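You operate a simulated robot arm through the tools that you are given. There is no shell and no other tool.

The job below is to be done with a simulated robot arm. You get a single attempt, and the scene is never put back.

Task
Tip the blue water from both jars on the drain board into the trough, then flush it.
Fine: each jar goes back upright on the drain board; run the tap through the trough for a few seconds with the plug pipe out, and shut it; spill nothing outside; the shut jar on the glass bench and the other valves stay. Set down upright: glass jar.

It is judged by the outcome, as a careful person would: the job done as asked, and still so three seconds after it is handed in. It fails if anything else is knocked over, pushed out of place, dropped, spilled or broken.

Robot
A 7-joint arm with a fingered hand, fixed in place. Base frame: the origin is on the floor under the middle of its stand, x ahead of it, y to its left, z up. Units: mm, degrees, N and s.
It reaches about 1023 mm from its shoulder. Its first joint turns from -166.0 to 166.0 degrees. Payload 4 kg.
The TCP is the grasp point between the finger pads, 30 mm short of the fingertips. In the tool frame z runs along the fingers and y along their closing line. The gripper opens to 104 mm; its body begins 35 mm behind the TCP. The gripper is a hand of 4 fingers: y runs from the thumb to the fingers, the wrist lies at [-15, -113, -190] in the tool frame, and closing takes about 1.5 s.
Orientation is that of the tool frame in the base frame, as a unit quaternion [x, y, z, w]. With the fingers straight down and the wrist toward the robot, the tool's x, y and z point along [0, 1, 0], [1, 0, 0] and [0, 0, -1] of the base frame.

Tools
- The arm moves only by the tool apply_moves. Its argument "series" is one flat list of numbers, 7 for each row, row after row: the shift along the base's x, y, z in units of 100 mm (1.0 is 100 mm), then the turn, a rotation vector about the base's x, y, z in units of 90 degrees (1.0 is 90 degrees), then the closure in counts, from 0 (fully open) to 255 (shut). In form: [dx, dy, dz, rx, ry, rz, hand, dx, dy, dz, rx, ry, rz, hand, ...]. A call has 1 to 20 rows; each row is the pose to reach, as a shift and turn from the pose commanded when the call began. A call with a number of a shift or a turn outside -1 to 1 is refused whole. Rows are played at 5 a second. More than 50 mm and 8.6 degrees between two rows, or a gripper value outside its range, and nothing of the call is played. A pose out of reach is approached as far as the arm can. The call stops where the force on the tool passes 40 N (or 10 N more than at its start, if that is more) or the arm is blocked; 0.2 s more then pass. Each finger travels about 153 mm/s and halts on what it meets, pressing with about 26 N; the grip force reading is that of the motor and also rises with nothing between the fingers. The clock runs only during rows and for 0.2 s after the last one: add rows that repeat a pose to give the fingers time. The reply holds the time, the measured pose of the TCP, the force on the tool along the base axes, the opening and the grip force, in the units named above and with some noise, with the torque about the TCP (base axes, N m) and any sound that the robot's microphone picked up.
- Cameras (640 x 400 px; columns grow to the right, rows downward): "scene" is fixed at [410, -667.1, 1603.9]; the picture's right is [0.98, -0.18, 0.00], its down [-0.17, -0.96, -0.23] and it looks along [0.04, 0.22, -0.97] (base axes); focal length 261 px, centre (320, 200). "wrist" rides on the gripper at [61, -92, -130] in the tool frame; the picture's right is [-0.81, 0.28, -0.52], its down [-0.53, -0.71, 0.46] and it looks along [-0.24, 0.64, 0.72] (tool axes); focal length 275 px, centre (320, 200). There is no depth. A picture from a camera that has moved, and an enlarged one, comes with that camera's place and axes in the base frame and with its lens. The place of the scene camera against the robot may be out by one fixed shift of up to 25 mm in any direction.
- camera(camera): a new picture of that camera. The clock stands still meanwhile.
- grasp_type(shape): the hand has 4 fingers and takes this shape, open, in about a second: jaw (thumb against the fingers, like two jaws); tri (thumb and two fingers); tip (a fingertip pinch); poke (one finger out to press); point (the index stretched); flat (the hand flat); cup (the hand cupped); fist (a fist). The gripper value then closes the fingers along that shape, each until it touches; the sizes above hold for jaw. It gives what a move gives, with no picture.
- inspect(camera, box): a new picture of the part [left, top, right, bottom] of that camera's present view, enlarged. The clock stands still meanwhile.
- close_job(): hands the job in; it is judged then, once.

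Places have to be worked out from the pictures, the camera data and where the tool is seen. Open the gripper and draw the arm clear of the work before you hand the job in, unless the task says otherwise.

The tools are called after "Call:" as a command line: name --argument value ..., lists and objects as JSON in quotes. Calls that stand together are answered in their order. apply_moves: Moves the arm, as the interface text tells. Its arguments: {"type":"object","properties":{"series":{"type":"array","items":{"type":"number"}}},"required":["series"]} The other tools are called the same way: grasp_type (shape) gives the hand a shape; camera (camera) takes a picture; inspect (camera, box) takes an enlarged picture of a part of a camera's view; close_job () hands the job in.

At the start:

```text
time_s: 0.0
ee_pos: [227.4, -477.5, 1103.0]
ee_rot: [0.708, 0.707, 0.0, 0.001]
wrist_force: [0.0, 0.3, 0.1]
moment: [-0.01, -0.02, 0.02]
opening: 103.5
grasp_force: 0.0
shape: jaw
```

scene: 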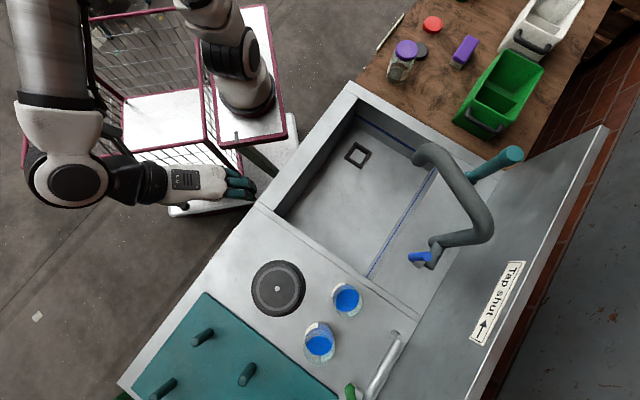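
wrist: 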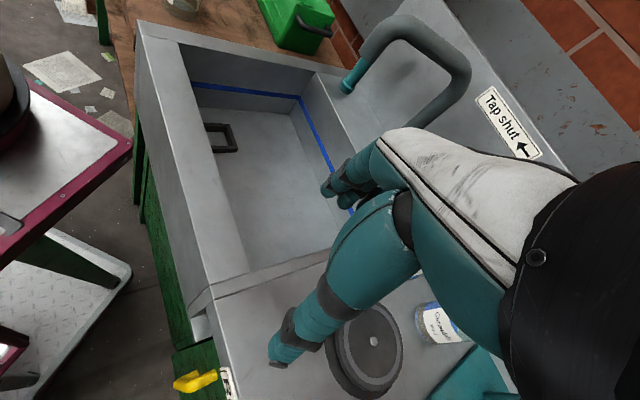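

I'll begin by looking closely at the scene: sink, jars, tap, plug, valves.

Call:
inspect --camera "scene" --box '[240, 240, 440, 400]'

Call:
inspect --camera "scene" --box '[320, 80, 540, 280]'

Call:
inspect --camera "wrist" --box '[100, 0, 560, 400]'

Call:
inspect --camera "scene" --box '[340, 0, 620, 140]'

```text
2.50 times, centred on (340, 320) of scene
camera zoom: at [410.0, -667.1, 1603.9], right [0.98, -0.18, 0.0], down [-0.17, -0.96, -0.23], along [0.04, 0.22, -0.97], focal length 652 px, centre (270, -100)
```

zoom: 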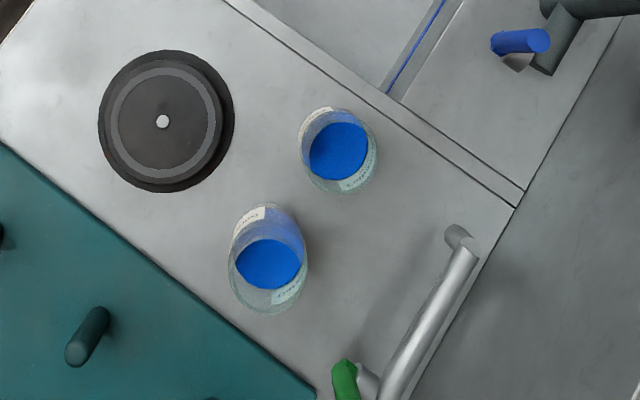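

```text
2.00 times, centred on (430, 180) of scene
camera zoom: at [410.0, -667.1, 1603.9], right [0.98, -0.18, 0.0], down [-0.17, -0.96, -0.23], along [0.04, 0.22, -0.97], focal length 522 px, centre (100, 240)
```

zoom: 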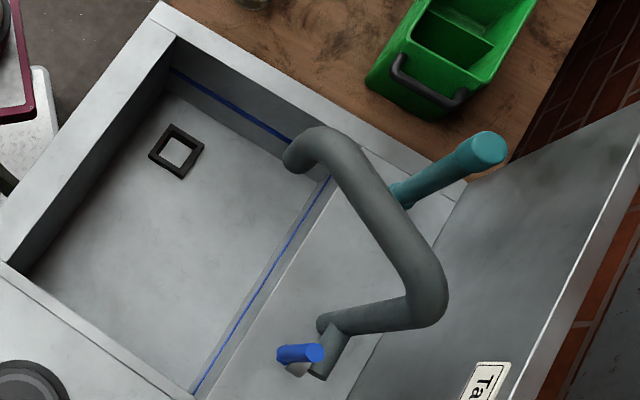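

```text
1.00 times, centred on (330, 200) of wrist (not enlarged: the box is as wide or as high as the picture)
camera zoom: at [135.6, -416.0, 1233.6], right [0.28, -0.81, 0.52], down [-0.71, -0.53, -0.46], along [0.64, -0.24, -0.72], focal length 275 px, centre (310, 200)
```

zoom: 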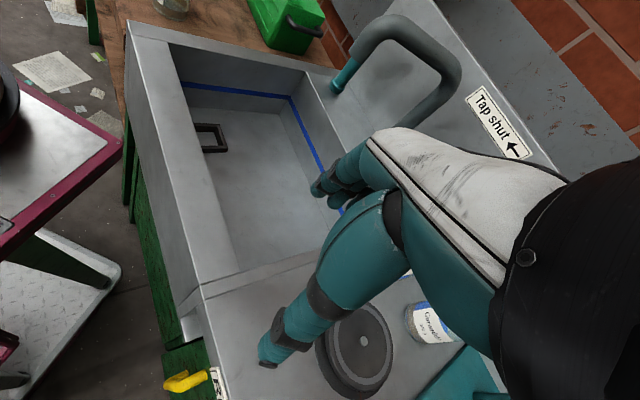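

```text
2.29 times, centred on (480, 70) of scene
camera zoom: at [410.0, -667.1, 1603.9], right [0.98, -0.18, 0.0], down [-0.17, -0.96, -0.23], along [0.04, 0.22, -0.97], focal length 596 px, centre (-46, 497)
```

zoom: 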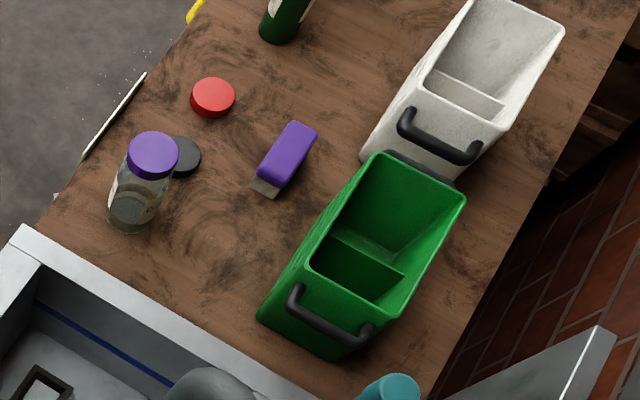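

The counter appears turned 45° to the base: the trough centre is near [580,-467], the jars near [465,-775] and [375,-870], and the counter top at z≈840. I'll turn the hand -45° about z and move in above the board to get a better wrist view of the tap lever, plug pipe and jars.

Call:
apply_moves --series '[0.1, -0.05, 0, 0, 0, -0.06, 0, 0.2, -0.1, 0.05, 0, 0, -0.13, 0, 0.3, -0.15, 0.1, 0, 0, -0.2, 0, 0.4, -0.2, 0.15, 0, 0, -0.27, 0, 0.55, -0.25, 0.2, 0, 0, -0.34, 0, 0.7, -0.3, 0.2, 0, 0, -0.4, 0, 0.85, -0.35, 0.2, 0, 0, -0.46, 0, 1.0, -0.4, 0.2, 0, 0, -0.5, 0, 1.0, -0.4, 0.2, 0, 0, -0.5, 0]'

```text
time_s: 2.0
ee_pos: [326.7, -517.5, 1123.9]
ee_rot: [0.925, 0.381, 0.0, 0.0]
wrist_force: [0.2, 0.9, 0.2]
moment: [0.05, 0.0, 0.02]
opening: 103.9
grasp_force: 0.1
shape: jaw
```

The arm tracked well. Now a look from the wrist and the scene cameras.

Call:
camera --camera "wrist"

Call:
camera --camera "scene"

```text
taken
camera wrist: at [305.9, -409.0, 1253.5], right [-0.38, -0.77, 0.52], down [-0.88, 0.13, -0.46], along [0.28, -0.63, -0.72], focal length 275 px, centre (320, 200)
```

wrist: 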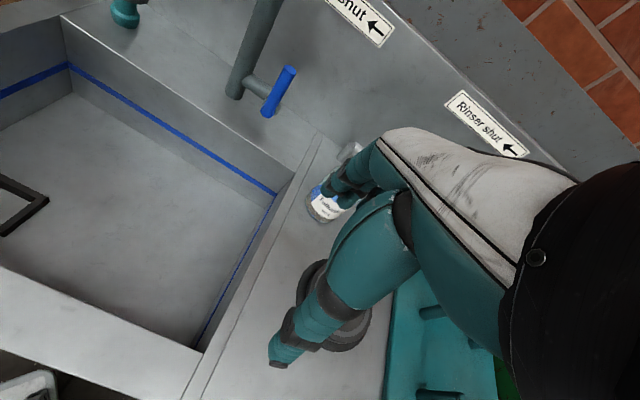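

```text
taken
```

scene: 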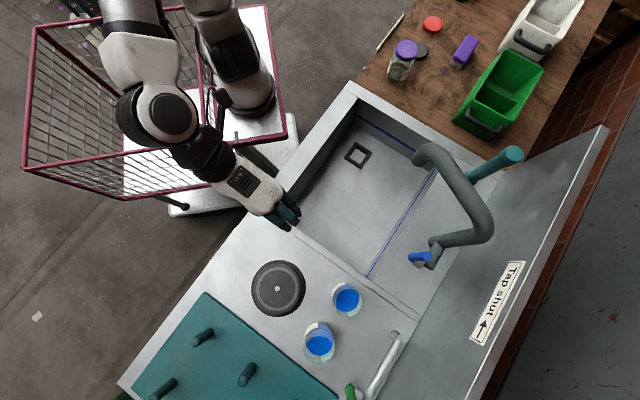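

I can see the tap riser with a side stub and blue lever, and a second sign "Rinser shut ←" for the green valve. I'll zoom in on the lever, the teal pipe and the drain.

Call:
inspect --camera "wrist" --box '[200, 0, 400, 125]'

Call:
inspect --camera "wrist" --box '[0, 0, 200, 125]'

Call:
inspect --camera "scene" --box '[380, 220, 460, 270]'

Call:
inspect --camera "scene" --box '[320, 120, 400, 190]'

```text
3.20 times, centred on (300, 62) of wrist
camera zoom: at [305.9, -409.0, 1253.5], right [-0.38, -0.77, 0.52], down [-0.88, 0.13, -0.46], along [0.28, -0.63, -0.72], focal length 881 px, centre (384, 640)
```

zoom: 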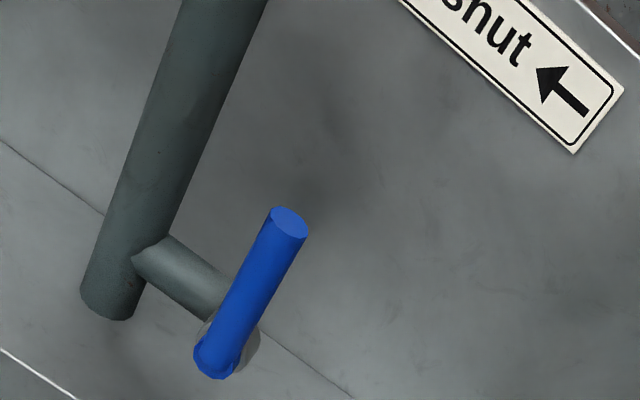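

```text
3.20 times, centred on (100, 62) of wrist
camera zoom: at [305.9, -409.0, 1253.5], right [-0.38, -0.77, 0.52], down [-0.88, 0.13, -0.46], along [0.28, -0.63, -0.72], focal length 881 px, centre (1024, 640)
```

zoom: 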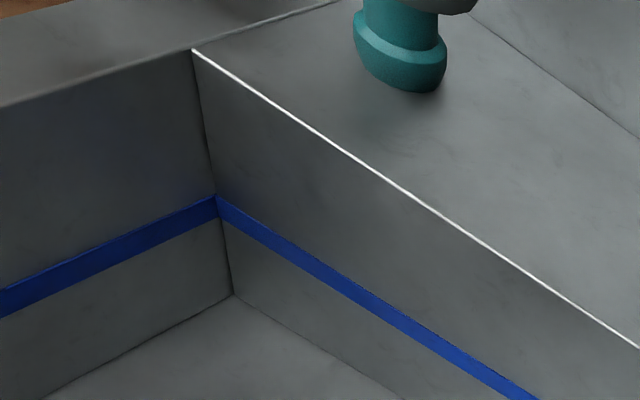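

```text
8.00 times, centred on (420, 245) of scene
camera zoom: at [410.0, -667.1, 1603.9], right [0.98, -0.18, 0.0], down [-0.17, -0.96, -0.23], along [0.04, 0.22, -0.97], focal length 2087 px, centre (-480, -160)
```

zoom: 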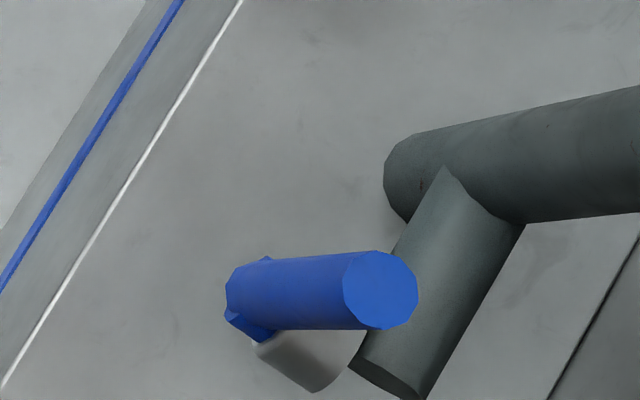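

```text
5.71 times, centred on (360, 155) of scene
camera zoom: at [410.0, -667.1, 1603.9], right [0.98, -0.18, 0.0], down [-0.17, -0.96, -0.23], along [0.04, 0.22, -0.97], focal length 1490 px, centre (91, 457)
```

zoom: 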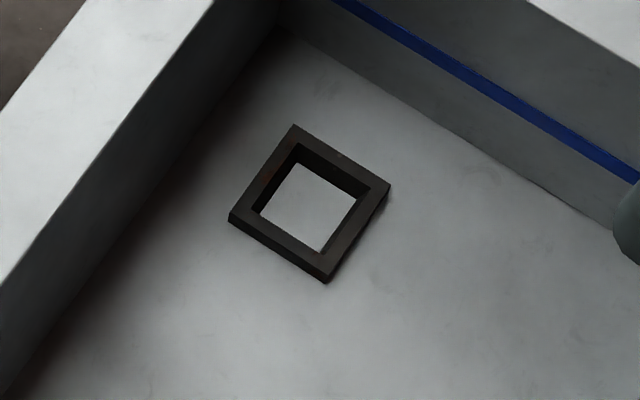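

The lever is a vertical blue bar at about [652,-700], z 887–990, turning on a spindle that points at the front. The sign says shut is to the left, and the plug pipe is already standing out on the back deck. I'll zoom in on the jar and the board edge to fix the heights.

Call:
inspect --camera "wrist" --box '[240, 120, 400, 240]'

Call:
inspect --camera "scene" --box '[290, 260, 390, 370]'

Call:
inspect --camera "scene" --box '[320, 320, 440, 400]'

Call:
inspect --camera "scene" --box '[120, 250, 340, 400]'

```text
3.33 times, centred on (320, 180) of wrist
camera zoom: at [305.9, -409.0, 1253.5], right [-0.38, -0.77, 0.52], down [-0.88, 0.13, -0.46], along [0.28, -0.63, -0.72], focal length 918 px, centre (320, 267)
```

zoom: 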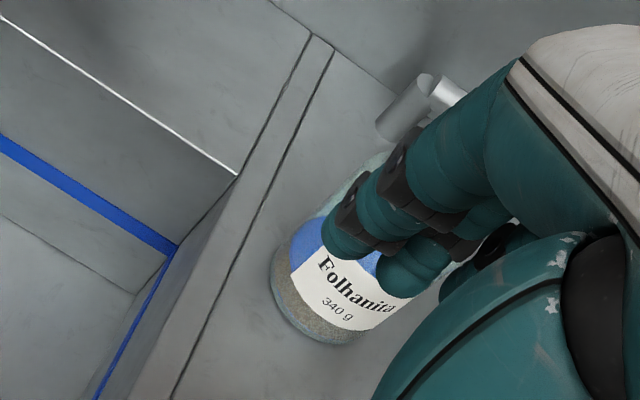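

```text
3.64 times, centred on (340, 315) of scene
camera zoom: at [410.0, -667.1, 1603.9], right [0.98, -0.18, 0.0], down [-0.17, -0.96, -0.23], along [0.04, 0.22, -0.97], focal length 948 px, centre (247, -218)
```

zoom: 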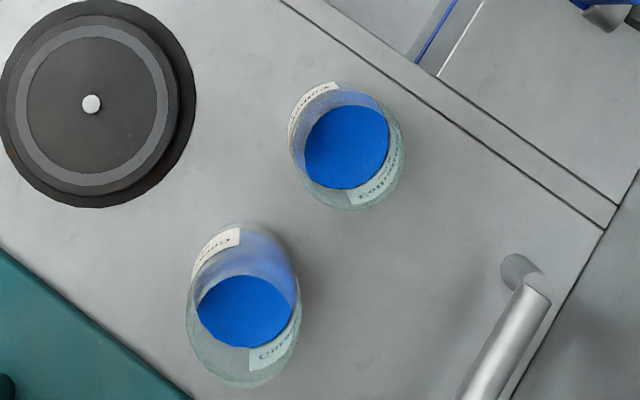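

```text
5.00 times, centred on (380, 360) of scene
camera zoom: at [410.0, -667.1, 1603.9], right [0.98, -0.18, 0.0], down [-0.17, -0.96, -0.23], along [0.04, 0.22, -0.97], focal length 1304 px, centre (20, -600)
```

zoom: 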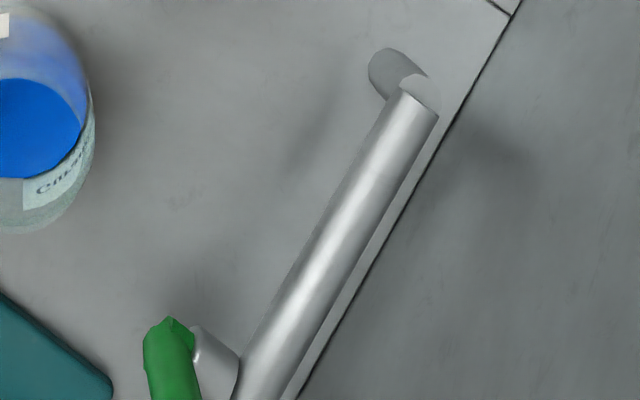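

```text
2.67 times, centred on (230, 325) of scene
camera zoom: at [410.0, -667.1, 1603.9], right [0.98, -0.18, 0.0], down [-0.17, -0.96, -0.23], along [0.04, 0.22, -0.97], focal length 696 px, centre (560, -133)
```

zoom: 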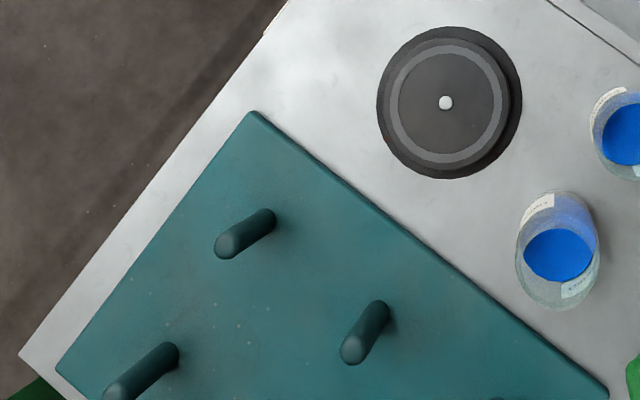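

Triangulating gives jar bases near [459,-775] and [375,-860], about 70 mm across and 150 mm tall, on a board at z≈820–825. I'll first dry-run the pouring motion with an empty hand, starting with a +90° yaw so the thumb is on the right and the fingers on the left.

Call:
apply_moves --series '[0.08, -0.03, 0, 0, 0, 0.08, 0, 0.16, -0.06, 0, 0, 0, 0.16, 0, 0.25, -0.1, 0, 0, 0, 0.25, 0, 0.33, -0.13, 0, 0, 0, 0.33, 0, 0.41, -0.16, 0, 0, 0, 0.41, 0, 0.5, -0.2, 0, 0, 0, 0.5, 0, 0.58, -0.23, 0, 0, 0, 0.58, 0, 0.66, -0.26, 0, 0, 0, 0.66, 0, 0.75, -0.3, 0, 0, 0, 0.75, 0, 0.83, -0.33, 0, 0, 0, 0.83, 0, 0.91, -0.36, 0, 0, 0, 0.91, 0, 1.0, -0.4, 0, 0, 0, 1.0, 0, 1.0, -0.4, 0, 0, 0, 1.0, 0]'

```text
time_s: 4.8
ee_pos: [428.7, -556.6, 1123.1]
ee_rot: [0.382, 0.924, 0.0, 0.0]
wrist_force: [-0.1, 0.5, 0.5]
moment: [0.03, -0.04, 0.03]
opening: 103.6
grasp_force: 0.1
shape: jaw
```

Yaw reached. Next I'll pitch the fingers forward to 35° below horizontal and move to the pouring spot over the trough.

Call:
apply_moves --series '[0.08, 0.0, -0.1, -0.054, -0.054, 0, 0, 0.16, 0.01, -0.2, -0.108, -0.108, 0, 0, 0.24, 0.01, -0.3, -0.162, -0.162, 0, 0, 0.33, 0.02, -0.4, -0.216, -0.216, 0, 0, 0.41, 0.03, -0.5, -0.27, -0.27, 0, 0, 0.5, 0.04, -0.6, -0.324, -0.324, 0, 0, 0.58, 0.05, -0.7, -0.378, -0.378, 0, 0, 0.66, 0.05, -0.8, -0.432, -0.432, 0, 0, 0.66, 0.05, -0.9, -0.432, -0.432, 0, 0, 0.66, 0.05, -0.9, -0.432, -0.432, 0, 0]'

```text
time_s: 7.0
ee_pos: [493.2, -551.8, 1034.2]
ee_rot: [0.34, 0.819, -0.177, 0.427]
wrist_force: [0.6, 0.5, -0.4]
moment: [-0.02, -0.02, 0.0]
opening: 104.0
grasp_force: 0.2
shape: jaw
out of reach, approached as far as the arm can: row 6, 7
```

It reached the pose, although two middle rows were marginal. I'll look before trying the pour rotation.

Call:
camera --camera "scene"

Call:
camera --camera "wrist"

```text
taken
```

scene: 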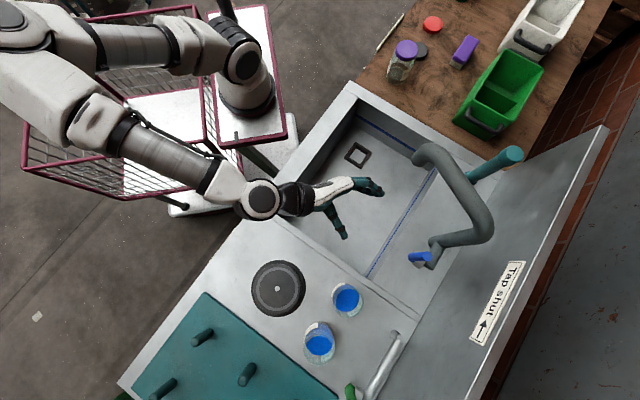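

```text
taken
camera wrist: at [327.7, -516.8, 1058.5], right [0.22, 0.17, 0.96], down [-0.03, -0.98, 0.18], along [0.97, -0.06, -0.22], focal length 275 px, centre (320, 200)
```

wrist: 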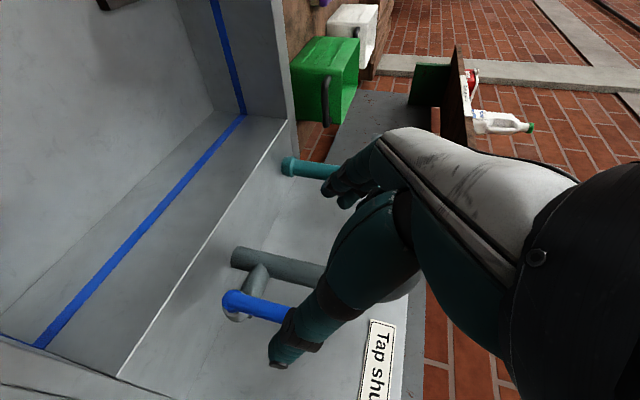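

The hand is over the trough with thumb right, fingers left. Now the dry run of the pour: roll about the depth axis so that the jar's top would lean toward the trough, up to 120°.

Call:
apply_moves --series '[0, 0, 0, -0.063, 0.063, 0, 0, 0, 0, 0, -0.126, 0.126, 0, 0, 0, 0, 0, -0.189, 0.189, 0, 0, 0, 0, 0, -0.252, 0.252, 0, 0, 0, 0, 0, -0.315, 0.315, 0, 0, 0, 0, 0, -0.378, 0.378, 0, 0, 0, 0, 0, -0.441, 0.441, 0, 0, 0, 0, 0, -0.504, 0.504, 0, 0, 0, 0, 0, -0.567, 0.567, 0, 0, 0, 0, 0, -0.63, 0.63, 0, 0, 0, 0, 0, -0.693, 0.693, 0, 0, 0, 0, 0, -0.756, 0.756, 0, 0, 0, 0, 0, -0.819, 0.819, 0, 0, 0, 0, 0, -0.882, 0.882, 0, 0, 0, 0, 0, -0.943, 0.943, 0, 0, 0, 0, 0, -0.943, 0.943, 0, 0]'

```text
time_s: 10.4
ee_pos: [493.5, -551.2, 1034.2]
ee_rot: [0.199, -0.562, 0.799, 0.081]
wrist_force: [0.0, 0.0, -0.1]
moment: [-0.04, -0.04, 0.0]
opening: 103.8
grasp_force: 0.0
shape: jaw
out of reach, approached as far as the arm can: row 9
```

The full 120° was reached (one row was only approached). I'll check what the arm looks like here.

Call:
camera --camera "scene"

Call:
camera --camera "wrist"

```text
taken
```

scene: 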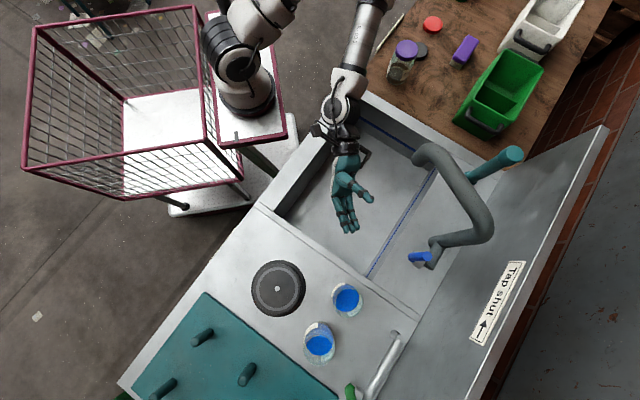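

```text
taken
camera wrist: at [440.9, -403.6, 1100.2], right [0.52, 0.46, -0.72], down [0.84, -0.12, 0.53], along [0.16, -0.88, -0.45], focal length 275 px, centre (320, 200)
```

wrist: 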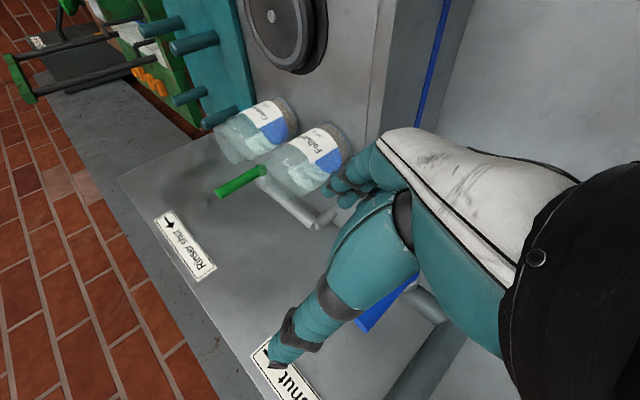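

The arm took a different elbow posture to get there, but it's clear of everything, and this view shows both jars side-on. I'll zoom in to measure their heights.

Call:
inspect --camera "wrist" --box '[180, 70, 380, 240]'

Call:
inspect --camera "scene" --box '[280, 0, 460, 240]'

```text
2.35 times, centred on (280, 155) of wrist
camera zoom: at [440.9, -403.6, 1100.2], right [0.52, 0.46, -0.72], down [0.84, -0.12, 0.53], along [0.16, -0.88, -0.45], focal length 648 px, centre (414, 306)
```

zoom: 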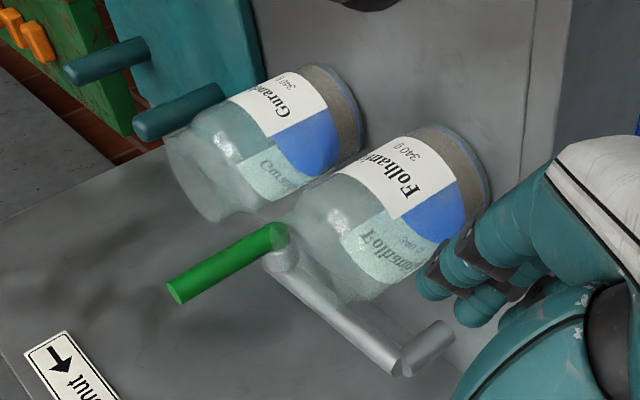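

```text
1.67 times, centred on (370, 120) of scene
camera zoom: at [410.0, -667.1, 1603.9], right [0.98, -0.18, 0.0], down [-0.17, -0.96, -0.23], along [0.04, 0.22, -0.97], focal length 435 px, centre (237, 333)
```

zoom: 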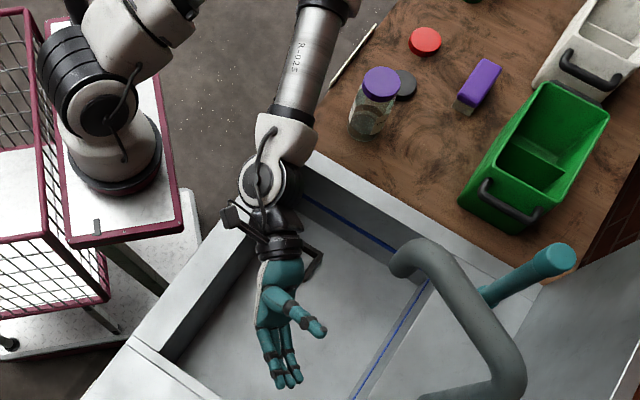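

Both jars have a straight body with a slight shoulder. I'll zoom tighter on each in this view to get their silhouettes.

Call:
inspect --camera "wrist" --box '[260, 100, 360, 220]'

Call:
inspect --camera "wrist" --box '[200, 80, 310, 180]'

```text
3.33 times, centred on (310, 160) of wrist
camera zoom: at [440.9, -403.6, 1100.2], right [0.52, 0.46, -0.72], down [0.84, -0.12, 0.53], along [0.16, -0.88, -0.45], focal length 918 px, centre (353, 333)
```

zoom: 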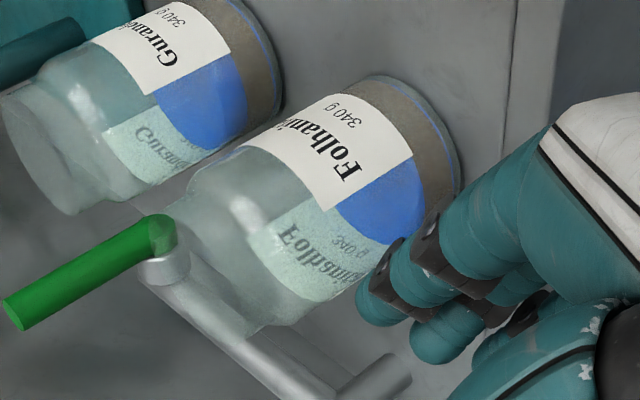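

```text
4.00 times, centred on (255, 130) of wrist
camera zoom: at [440.9, -403.6, 1100.2], right [0.52, 0.46, -0.72], down [0.84, -0.12, 0.53], along [0.16, -0.88, -0.45], focal length 1101 px, centre (580, 480)
```

zoom: 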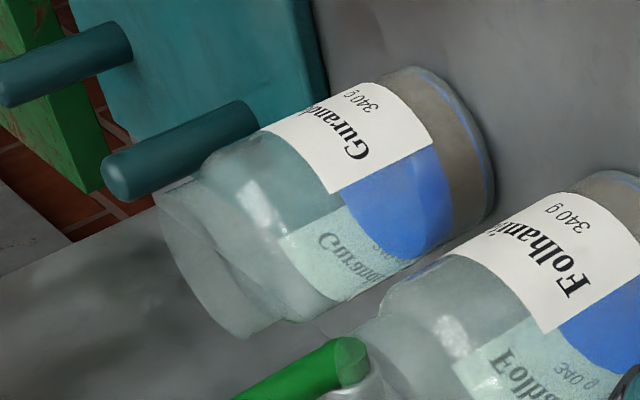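

Jar bodies look about 80 mm wide with mouths about 67 mm. I'll unroll the hand, then test a pour with the hand yawed about 40° left, which should be more natural for the arm.

Call:
apply_moves --series '[0, 0, 0, 0.063, -0.063, 0, 0, 0, 0, 0, 0.126, -0.126, 0, 0, 0, 0, 0, 0.189, -0.189, 0, 0, 0, 0, 0, 0.252, -0.252, 0, 0, 0, 0, 0, 0.315, -0.315, 0, 0, 0, 0, 0, 0.378, -0.378, 0, 0, 0, 0, 0, 0.441, -0.441, 0, 0, 0, 0, 0, 0.504, -0.504, 0, 0, 0, 0, 0, 0.567, -0.567, 0, 0, 0, 0, 0, 0.63, -0.63, 0, 0, 0, 0, 0, 0.693, -0.693, 0, 0, 0, 0, 0, 0.756, -0.756, 0, 0, 0, 0, 0, 0.819, -0.819, 0, 0, 0, 0, 0, 0.882, -0.882, 0, 0, 0, 0, 0, 0.943, -0.943, 0, 0, 0, 0, 0, 0.943, -0.943, 0, 0]'

```text
time_s: 13.8
ee_pos: [493.4, -551.5, 1033.9]
ee_rot: [0.339, 0.819, -0.177, 0.427]
wrist_force: [-0.3, -0.2, 0.6]
moment: [0.01, -0.01, 0.04]
opening: 103.8
grasp_force: 0.0
shape: jaw
```

Back upright without trouble. Next, yaw +40° so the fingers point roughly along +x.

Call:
apply_moves --series '[0, 0, 0, 0, 0, 0.074, 0, 0, 0, 0, 0, 0, 0.148, 0, 0, 0, 0, 0, 0, 0.222, 0, 0, 0, 0, 0, 0, 0.296, 0, 0, 0, 0, 0, 0, 0.37, 0, 0, 0, 0, 0, 0, 0.444, 0, 0, 0, 0, 0, 0, 0.444, 0]'

Call:
camera --camera "scene"

```text
time_s: 15.4
ee_pos: [493.7, -552.8, 1034.4]
ee_rot: [0.04, 0.886, -0.02, 0.461]
wrist_force: [-0.2, 0.8, 0.4]
moment: [0.02, 0.03, 0.0]
opening: 103.8
grasp_force: 0.1
shape: jaw
```

```text
taken
```

scene: 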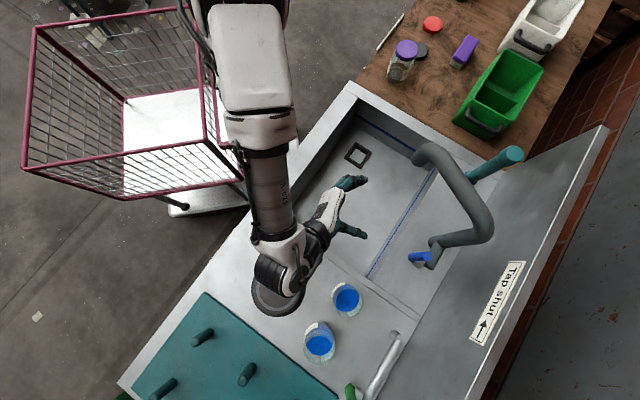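

That pose is fine. I'll roll about the finger axis from here, the first 88°.

Call:
apply_moves --series '[0, 0, 0, -0.082, 0.007, 0, 0, 0, 0, 0, -0.164, 0.014, 0, 0, 0, 0, 0, -0.246, 0.021, 0, 0, 0, 0, 0, -0.328, 0.029, 0, 0, 0, 0, 0, -0.41, 0.036, 0, 0, 0, 0, 0, -0.492, 0.043, 0, 0, 0, 0, 0, -0.574, 0.05, 0, 0, 0, 0, 0, -0.656, 0.057, 0, 0, 0, 0, 0, -0.738, 0.064, 0, 0, 0, 0, 0, -0.82, 0.072, 0, 0, 0, 0, 0, -0.902, 0.079, 0, 0, 0, 0, 0, -0.984, 0.086, 0, 0, 0, 0, 0, -0.984, 0.086, 0, 0]'

Call:
camera --camera "scene"

```text
time_s: 18.2
ee_pos: [493.2, -552.0, 1033.5]
ee_rot: [-0.295, 0.647, -0.635, 0.302]
wrist_force: [0.7, -0.7, 0.1]
moment: [0.02, -0.01, 0.02]
opening: 103.9
grasp_force: 0.2
shape: jaw
```

```text
taken
```

scene: 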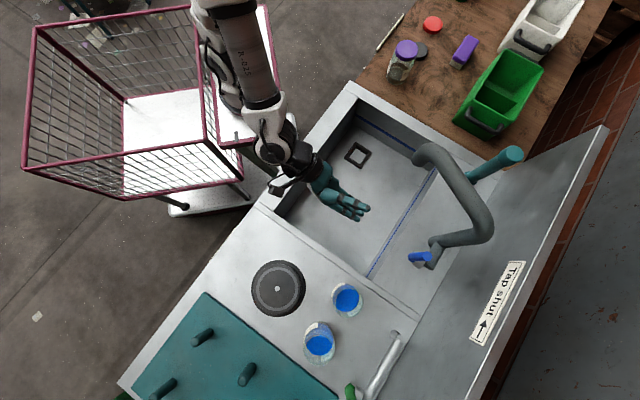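

Much more natural and no reach warnings. I'll continue the roll to about 135° to check the limit.

Call:
apply_moves --series '[0, 0, 0, -0.082, 0.007, 0, 0, 0, 0, 0, -0.164, 0.014, 0, 0, 0, 0, 0, -0.246, 0.021, 0, 0, 0, 0, 0, -0.328, 0.029, 0, 0, 0, 0, 0, -0.41, 0.036, 0, 0, 0, 0, 0, -0.492, 0.043, 0, 0, 0, 0, 0, -0.528, 0.046, 0, 0, 0, 0, 0, -0.528, 0.046, 0, 0]'

Call:
camera --camera "scene"

Call:
camera --camera "wrist"

```text
time_s: 20.0
ee_pos: [500.8, -571.4, 1032.9]
ee_rot: [0.414, -0.346, 0.831, -0.135]
wrist_force: [1.9, 0.1, -0.1]
moment: [-0.02, 0.0, -0.01]
opening: 103.7
grasp_force: 0.0
shape: jaw
out of reach, approached as far as the arm can: row 3, 4, 5, 6, 7, 8
```

```text
taken
```

scene: 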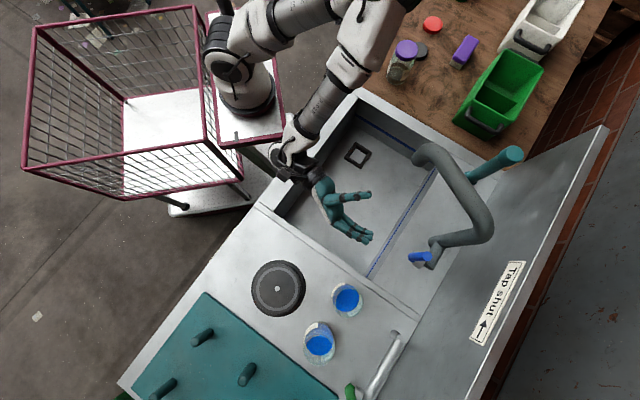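

```text
taken
camera wrist: at [366.0, -475.5, 1076.9], right [0.08, 0.45, -0.89], down [0.73, 0.58, 0.36], along [0.68, -0.68, -0.28], focal length 275 px, centre (320, 200)
```

wrist: 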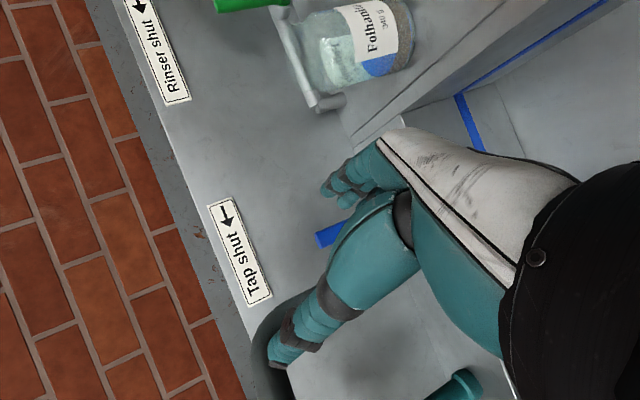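

Past about 104° at this yaw the wrist hits a limit, while yaw -45° reached 120°. I'll back off 16° and yaw -40° while rolled, to see whether the tilted pose stays reachable.

Call:
apply_moves --series '[0, 0, 0, 0.06, -0.005, 0, 0, 0, 0, 0, 0.12, -0.01, 0, 0, 0, 0, 0, 0.177, -0.0155, 0, 0, 0, 0, 0, 0.177, -0.0155, 0, 0]'

Call:
apply_moves --series '[0, 0, 0, 0, 0, -0.06, 0, 0, 0, 0, 0, 0, -0.12, 0, 0, 0, 0, 0, 0, -0.18, 0, 0, 0, 0, 0, 0, -0.24, 0, 0, 0, 0, 0, 0, -0.3, 0, 0, 0, 0, 0, 0, -0.36, 0, 0, 0, 0, 0, 0, -0.42, 0, 0, 0, 0, 0, 0, -0.444, 0, 0, 0, 0, 0, 0, -0.444, 0]'

Call:
camera --camera "scene"

```text
time_s: 21.0
ee_pos: [500.1, -570.6, 1032.8]
ee_rot: [0.381, -0.456, 0.78, -0.195]
wrist_force: [0.4, 0.6, 0.1]
moment: [0.0, 0.0, 0.02]
opening: 103.8
grasp_force: 0.2
shape: jaw
```

```text
time_s: 23.0
ee_pos: [500.1, -571.7, 1033.4]
ee_rot: [0.202, -0.559, 0.8, 0.084]
wrist_force: [-0.5, -0.4, 0.2]
moment: [-0.05, 0.01, -0.01]
opening: 104.0
grasp_force: 0.1
shape: jaw
out of reach, approached as far as the arm can: row 2
```

```text
taken
```

scene: 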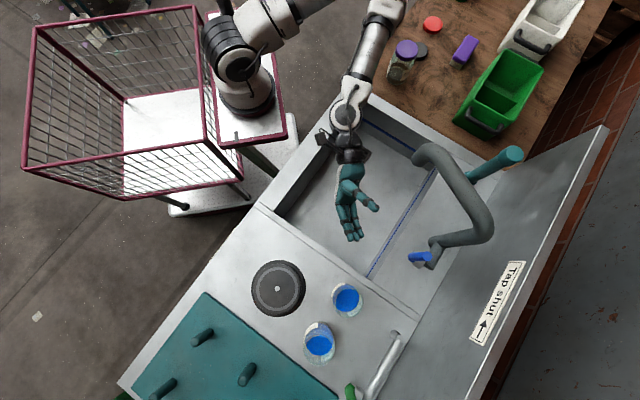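

Reached 120° at yaw -45° again. I'll check that 132° is reachable too, then unroll and repeat the roll in finer steps to see if it is smooth.

Call:
apply_moves --series '[0, 0, 0, -0.047, 0.047, 0, 0, 0, 0, 0, -0.094, 0.094, 0, 0, 0, 0, 0, -0.094, 0.094, 0, 0]'

Call:
apply_moves --series '[0, 0, 0, 0.06, -0.06, 0, 0, 0, 0, 0, 0.12, -0.12, 0, 0, 0, 0, 0, 0.18, -0.18, 0, 0, 0, 0, 0, 0.24, -0.24, 0, 0, 0, 0, 0, 0.3, -0.3, 0, 0, 0, 0, 0, 0.36, -0.36, 0, 0, 0, 0, 0, 0.42, -0.42, 0, 0, 0, 0, 0, 0.48, -0.48, 0, 0, 0, 0, 0, 0.54, -0.54, 0, 0, 0, 0, 0, 0.6, -0.6, 0, 0, 0, 0, 0, 0.66, -0.66, 0, 0, 0, 0, 0, 0.72, -0.72, 0, 0, 0, 0, 0, 0.78, -0.78, 0, 0, 0, 0, 0, 0.84, -0.84, 0, 0, 0, 0, 0, 0.9, -0.9, 0, 0, 0, 0, 0, 0.96, -0.96, 0, 0, 0, 0, 0, 0.96, -0.96, 0, 0]'

Call:
camera --camera "scene"

```text
time_s: 23.8
ee_pos: [499.8, -572.4, 1033.9]
ee_rot: [0.254, -0.491, 0.822, 0.139]
wrist_force: [0.6, 0.1, 0.3]
moment: [0.01, -0.03, -0.03]
opening: 103.8
grasp_force: 0.1
shape: jaw
```

```text
time_s: 27.4
ee_pos: [499.4, -572.0, 1033.3]
ee_rot: [0.301, 0.832, -0.25, 0.394]
wrist_force: [0.5, 0.2, 0.5]
moment: [-0.01, 0.0, -0.01]
opening: 103.9
grasp_force: 0.1
shape: jaw
```

```text
taken
```

scene: 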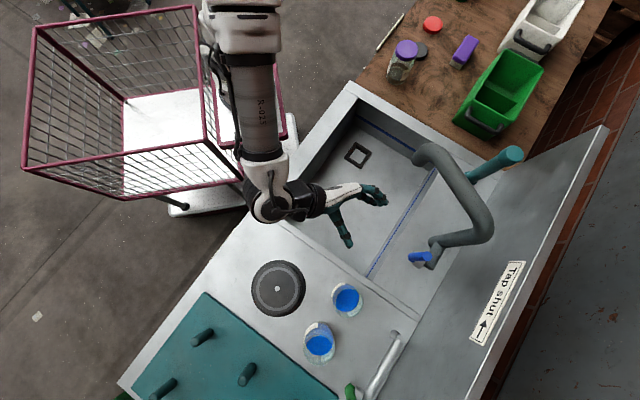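

Now the arm is in a tidier elbow-up posture. I'll repeat the roll from here once to confirm it's free of reach limits.

Call:
apply_moves --series '[0, 0, 0, -0.06, 0.06, 0, 0, 0, 0, 0, -0.12, 0.12, 0, 0, 0, 0, 0, -0.18, 0.18, 0, 0, 0, 0, 0, -0.24, 0.24, 0, 0, 0, 0, 0, -0.3, 0.3, 0, 0, 0, 0, 0, -0.36, 0.36, 0, 0, 0, 0, 0, -0.42, 0.42, 0, 0, 0, 0, 0, -0.48, 0.48, 0, 0, 0, 0, 0, -0.54, 0.54, 0, 0, 0, 0, 0, -0.6, 0.6, 0, 0, 0, 0, 0, -0.66, 0.66, 0, 0, 0, 0, 0, -0.72, 0.72, 0, 0, 0, 0, 0, -0.78, 0.78, 0, 0, 0, 0, 0, -0.84, 0.84, 0, 0, 0, 0, 0, -0.9, 0.9, 0, 0, 0, 0, 0, -0.96, 0.96, 0, 0, 0, 0, 0, -0.96, 0.96, 0, 0]'

Call:
apply_moves --series '[0, 0, 0, 0.06, -0.06, 0, 0, 0, 0, 0, 0.12, -0.12, 0, 0, 0, 0, 0, 0.18, -0.18, 0, 0, 0, 0, 0, 0.24, -0.24, 0, 0, 0, 0, 0, 0.3, -0.3, 0, 0, 0, 0, 0, 0.36, -0.36, 0, 0, 0, 0, 0, 0.42, -0.42, 0, 0, 0, 0, 0, 0.48, -0.48, 0, 0, 0, 0, 0, 0.54, -0.54, 0, 0, 0, 0, 0, 0.6, -0.6, 0, 0, 0, 0, 0, 0.66, -0.66, 0, 0, 0, 0, 0, 0.72, -0.72, 0, 0, 0, 0, 0, 0.78, -0.78, 0, 0, 0, 0, 0, 0.84, -0.84, 0, 0, 0, 0, 0, 0.9, -0.9, 0, 0, 0, 0, 0, 0.96, -0.96, 0, 0, 0, 0, 0, 0.96, -0.96, 0, 0]'

```text
time_s: 31.0
ee_pos: [500.7, -572.0, 1031.7]
ee_rot: [0.255, -0.49, 0.822, 0.138]
wrist_force: [0.2, 0.7, -0.5]
moment: [0.01, 0.0, -0.01]
opening: 103.9
grasp_force: 0.1
shape: jaw
```

```text
time_s: 34.6
ee_pos: [499.5, -572.3, 1032.3]
ee_rot: [0.301, 0.831, -0.25, 0.395]
wrist_force: [0.5, -0.4, 1.0]
moment: [-0.02, 0.01, -0.01]
opening: 103.6
grasp_force: 0.0
shape: jaw
```

The roll is smooth now. I'll level the hand, then yaw -45° so the fingers point along -y and approach jar 1 from the trough side, where the thumb clears jar 2 best.

Call:
apply_moves --series '[-0.05, 0, 0, 0.038, -0.038, 0, 0, -0.1, 0, 0, 0.077, -0.077, 0, 0, -0.1, 0, 0, 0.077, -0.077, 0, 0]'

Call:
apply_moves --series '[-0.04, 0.02, -0.05, 0, 0, -0.07, 0, -0.08, 0.04, -0.1, 0, 0, -0.14, 0, -0.12, 0.06, -0.15, 0, 0, -0.21, 0, -0.16, 0.08, -0.2, 0, 0, -0.28, 0, -0.2, 0.1, -0.25, 0, 0, -0.35, 0, -0.24, 0.12, -0.3, 0, 0, -0.42, 0, -0.3, 0.14, -0.35, 0, 0, -0.5, 0, -0.3, 0.14, -0.35, 0, 0, -0.5, 0]'

Call:
camera --camera "scene"

Call:
camera --camera "wrist"

```text
time_s: 35.4
ee_pos: [490.2, -571.5, 1031.6]
ee_rot: [0.338, 0.82, -0.181, 0.426]
wrist_force: [0.2, 0.1, -0.9]
moment: [-0.01, 0.01, 0.04]
opening: 104.0
grasp_force: 0.0
shape: jaw
```

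```text
time_s: 37.2
ee_pos: [459.2, -557.0, 997.3]
ee_rot: [0.626, 0.629, -0.33, 0.323]
wrist_force: [-0.5, 0.1, 0.0]
moment: [0.03, 0.0, 0.01]
opening: 103.9
grasp_force: 0.0
shape: jaw
```

```text
taken
```

scene: 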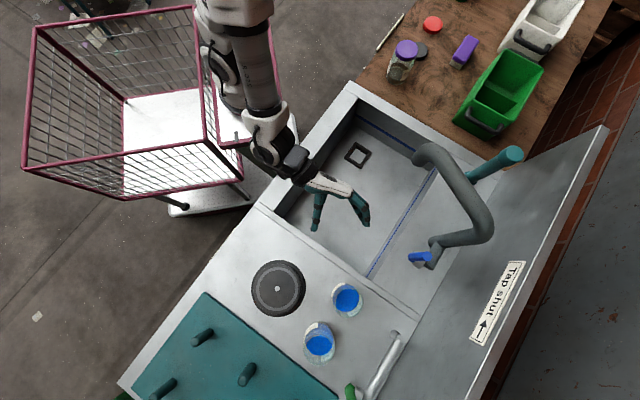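

```text
taken
camera wrist: at [368.3, -415.1, 1022.5], right [0.29, -0.04, 0.96], down [-0.71, -0.68, 0.18], along [0.64, -0.73, -0.22], focal length 275 px, centre (320, 200)
```

wrist: 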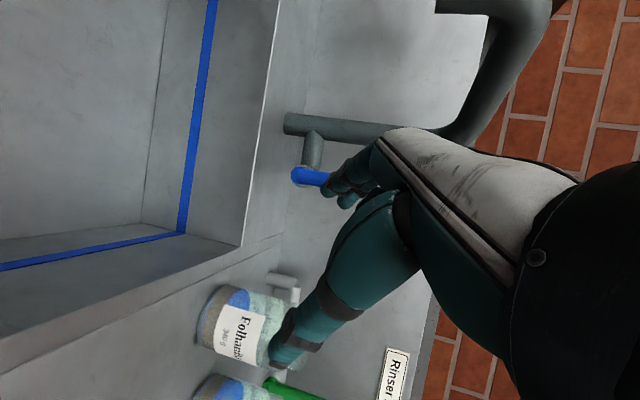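

Good view: jar 1 is ahead-right of the hand, jar 2 behind it. I'll zoom to locate jar 1 precisely.

Call:
inspect --camera "wrist" --box '[160, 260, 340, 400]'

Call:
inspect --camera "scene" --box '[280, 170, 400, 260]'

```text
2.86 times, centred on (250, 330) of wrist
camera zoom: at [368.3, -415.1, 1022.5], right [0.29, -0.04, 0.96], down [-0.71, -0.68, 0.18], along [0.64, -0.73, -0.22], focal length 786 px, centre (520, -171)
```

zoom: 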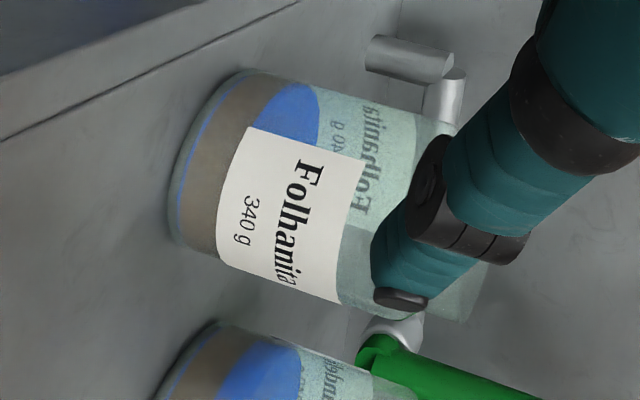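

```text
4.44 times, centred on (340, 215) of scene
camera zoom: at [410.0, -667.1, 1603.9], right [0.98, -0.18, 0.0], down [-0.17, -0.96, -0.23], along [0.04, 0.22, -0.97], focal length 1159 px, centre (231, 133)
```

zoom: 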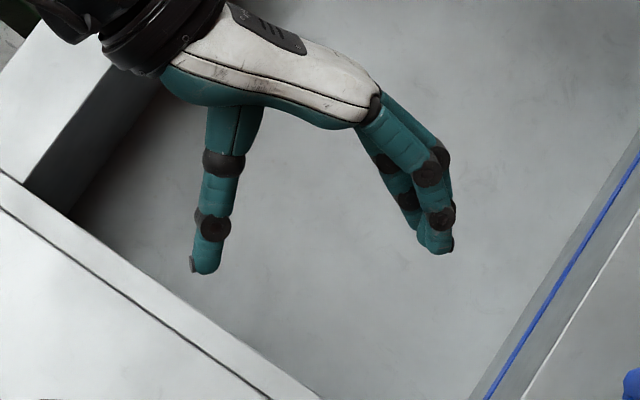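

Combining views, jar 1's centre is about [457,-770] with the lateral x known to about ±4 mm, and the base is at z≈836. I'll descend to a pre-grasp 150 mm short of it at grasp height and look again.

Call:
apply_moves --series '[0, -0.1, -0.2, 0, 0, 0, 0, -0.01, -0.2, -0.4, 0, 0, 0, 0, -0.02, -0.3, -0.6, 0, 0, 0, 0, -0.02, -0.4, -0.8, 0, 0, 0, 0, -0.02, -0.5, -0.95, 0, 0, 0, 0, -0.02, -0.5, -0.95, 0, 0, 0, 0]'

Call:
camera --camera "wrist"

Call:
camera --camera "scene"

```text
time_s: 38.6
ee_pos: [458.5, -607.1, 901.6]
ee_rot: [0.626, 0.629, -0.33, 0.323]
wrist_force: [0.5, -0.5, 0.0]
moment: [0.03, 0.03, 0.03]
opening: 103.8
grasp_force: 0.1
shape: jaw
```

```text
taken
camera wrist: at [366.3, -465.1, 927.4], right [0.28, -0.04, 0.96], down [-0.71, -0.68, 0.18], along [0.64, -0.73, -0.22], focal length 275 px, centre (320, 200)
```

wrist: 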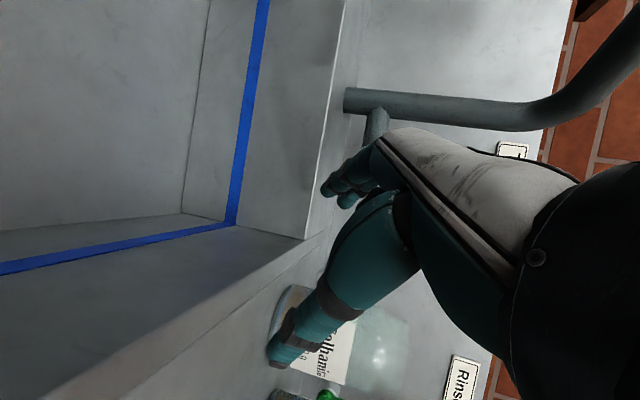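

```text
taken
```

scene: 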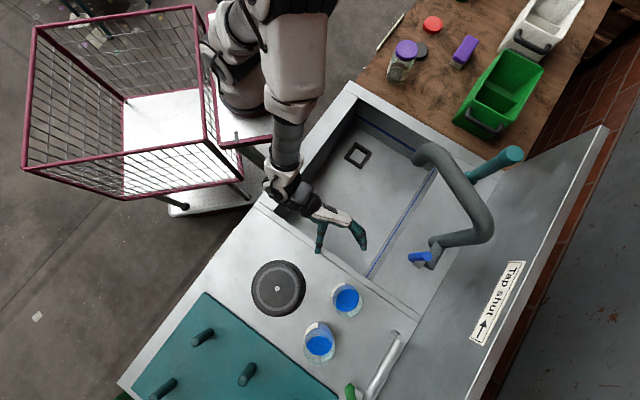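

I'll zoom the scene view to check the hand's lateral alignment with jar 1.

Call:
inspect --camera "scene" --box '[280, 190, 400, 340]'

Call:
inspect --camera "wrist" --box '[240, 260, 420, 400]'

```text
2.67 times, centred on (340, 265) of scene
camera zoom: at [410.0, -667.1, 1603.9], right [0.98, -0.18, 0.0], down [-0.17, -0.96, -0.23], along [0.04, 0.22, -0.97], focal length 696 px, centre (267, 27)
```

zoom: 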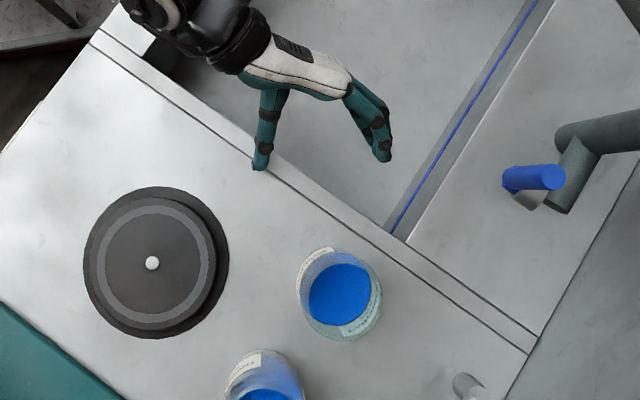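

```text
2.86 times, centred on (330, 330) of wrist
camera zoom: at [366.3, -465.1, 927.4], right [0.28, -0.04, 0.96], down [-0.71, -0.68, 0.18], along [0.64, -0.73, -0.22], focal length 786 px, centre (291, -171)
```

zoom: 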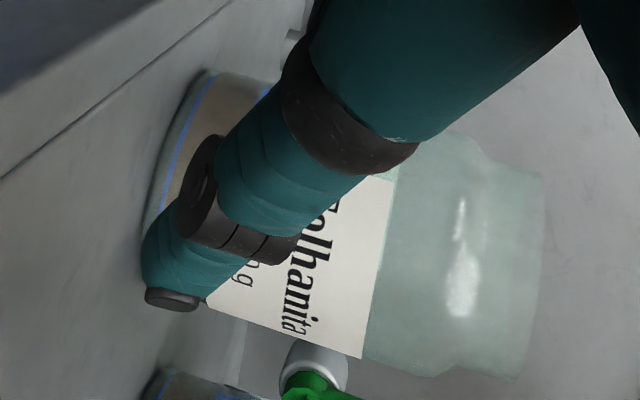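

Comparing the hand and jar in the scene view (the scene camera is off by about 12 mm), jar 1 is at about x=447, y=-764. I'll shift left 12 mm, advance to y≈-675, short of contact, and check again.

Call:
apply_moves --series '[-0.06, -0.15, -0.02, 0, 0, 0, 0, -0.12, -0.3, -0.04, 0, 0, 0, 0, -0.12, -0.5, -0.04, 0, 0, 0, 0, -0.12, -0.68, -0.04, 0, 0, 0, 0, -0.12, -0.68, -0.04, 0, 0, 0, 0]'

Call:
inspect --camera "scene" --box '[290, 210, 400, 340]'

Call:
camera --camera "wrist"

```text
time_s: 39.8
ee_pos: [445.6, -675.7, 899.5]
ee_rot: [0.626, 0.629, -0.33, 0.323]
wrist_force: [-0.3, -1.0, 0.4]
moment: [-0.01, -0.02, 0.03]
opening: 104.1
grasp_force: 0.1
shape: jaw
```

```text
3.08 times, centred on (345, 275) of scene
camera zoom: at [410.0, -667.1, 1603.9], right [0.98, -0.18, 0.0], down [-0.17, -0.96, -0.23], along [0.04, 0.22, -0.97], focal length 803 px, centre (243, -31)
```

zoom: 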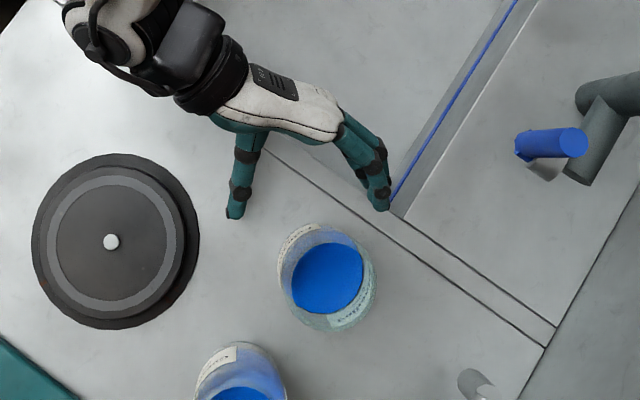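

```text
taken
camera wrist: at [354.2, -533.4, 923.9], right [0.28, -0.04, 0.96], down [-0.71, -0.68, 0.18], along [0.64, -0.73, -0.22], focal length 275 px, centre (320, 200)
```

wrist: 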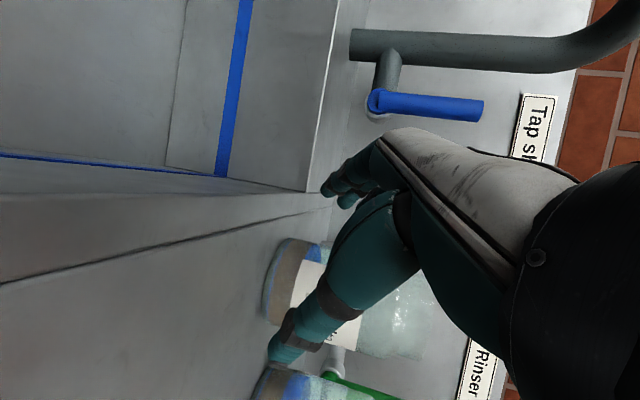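

The gap between thumb and fingers is nearly centred on jar 1; the jar sits about 4 mm to the +x side. I'll zoom the wrist view to check the thumb's clearance to both jars.

Call:
inspect --camera "wrist" --box '[220, 200, 440, 400]'

```text
2.00 times, centred on (330, 300) of wrist
camera zoom: at [354.2, -533.4, 923.9], right [0.28, -0.04, 0.96], down [-0.71, -0.68, 0.18], along [0.64, -0.73, -0.22], focal length 551 px, centre (300, 0)
```

zoom: 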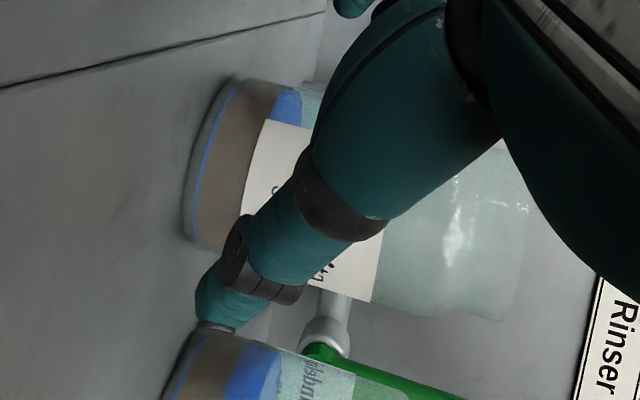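

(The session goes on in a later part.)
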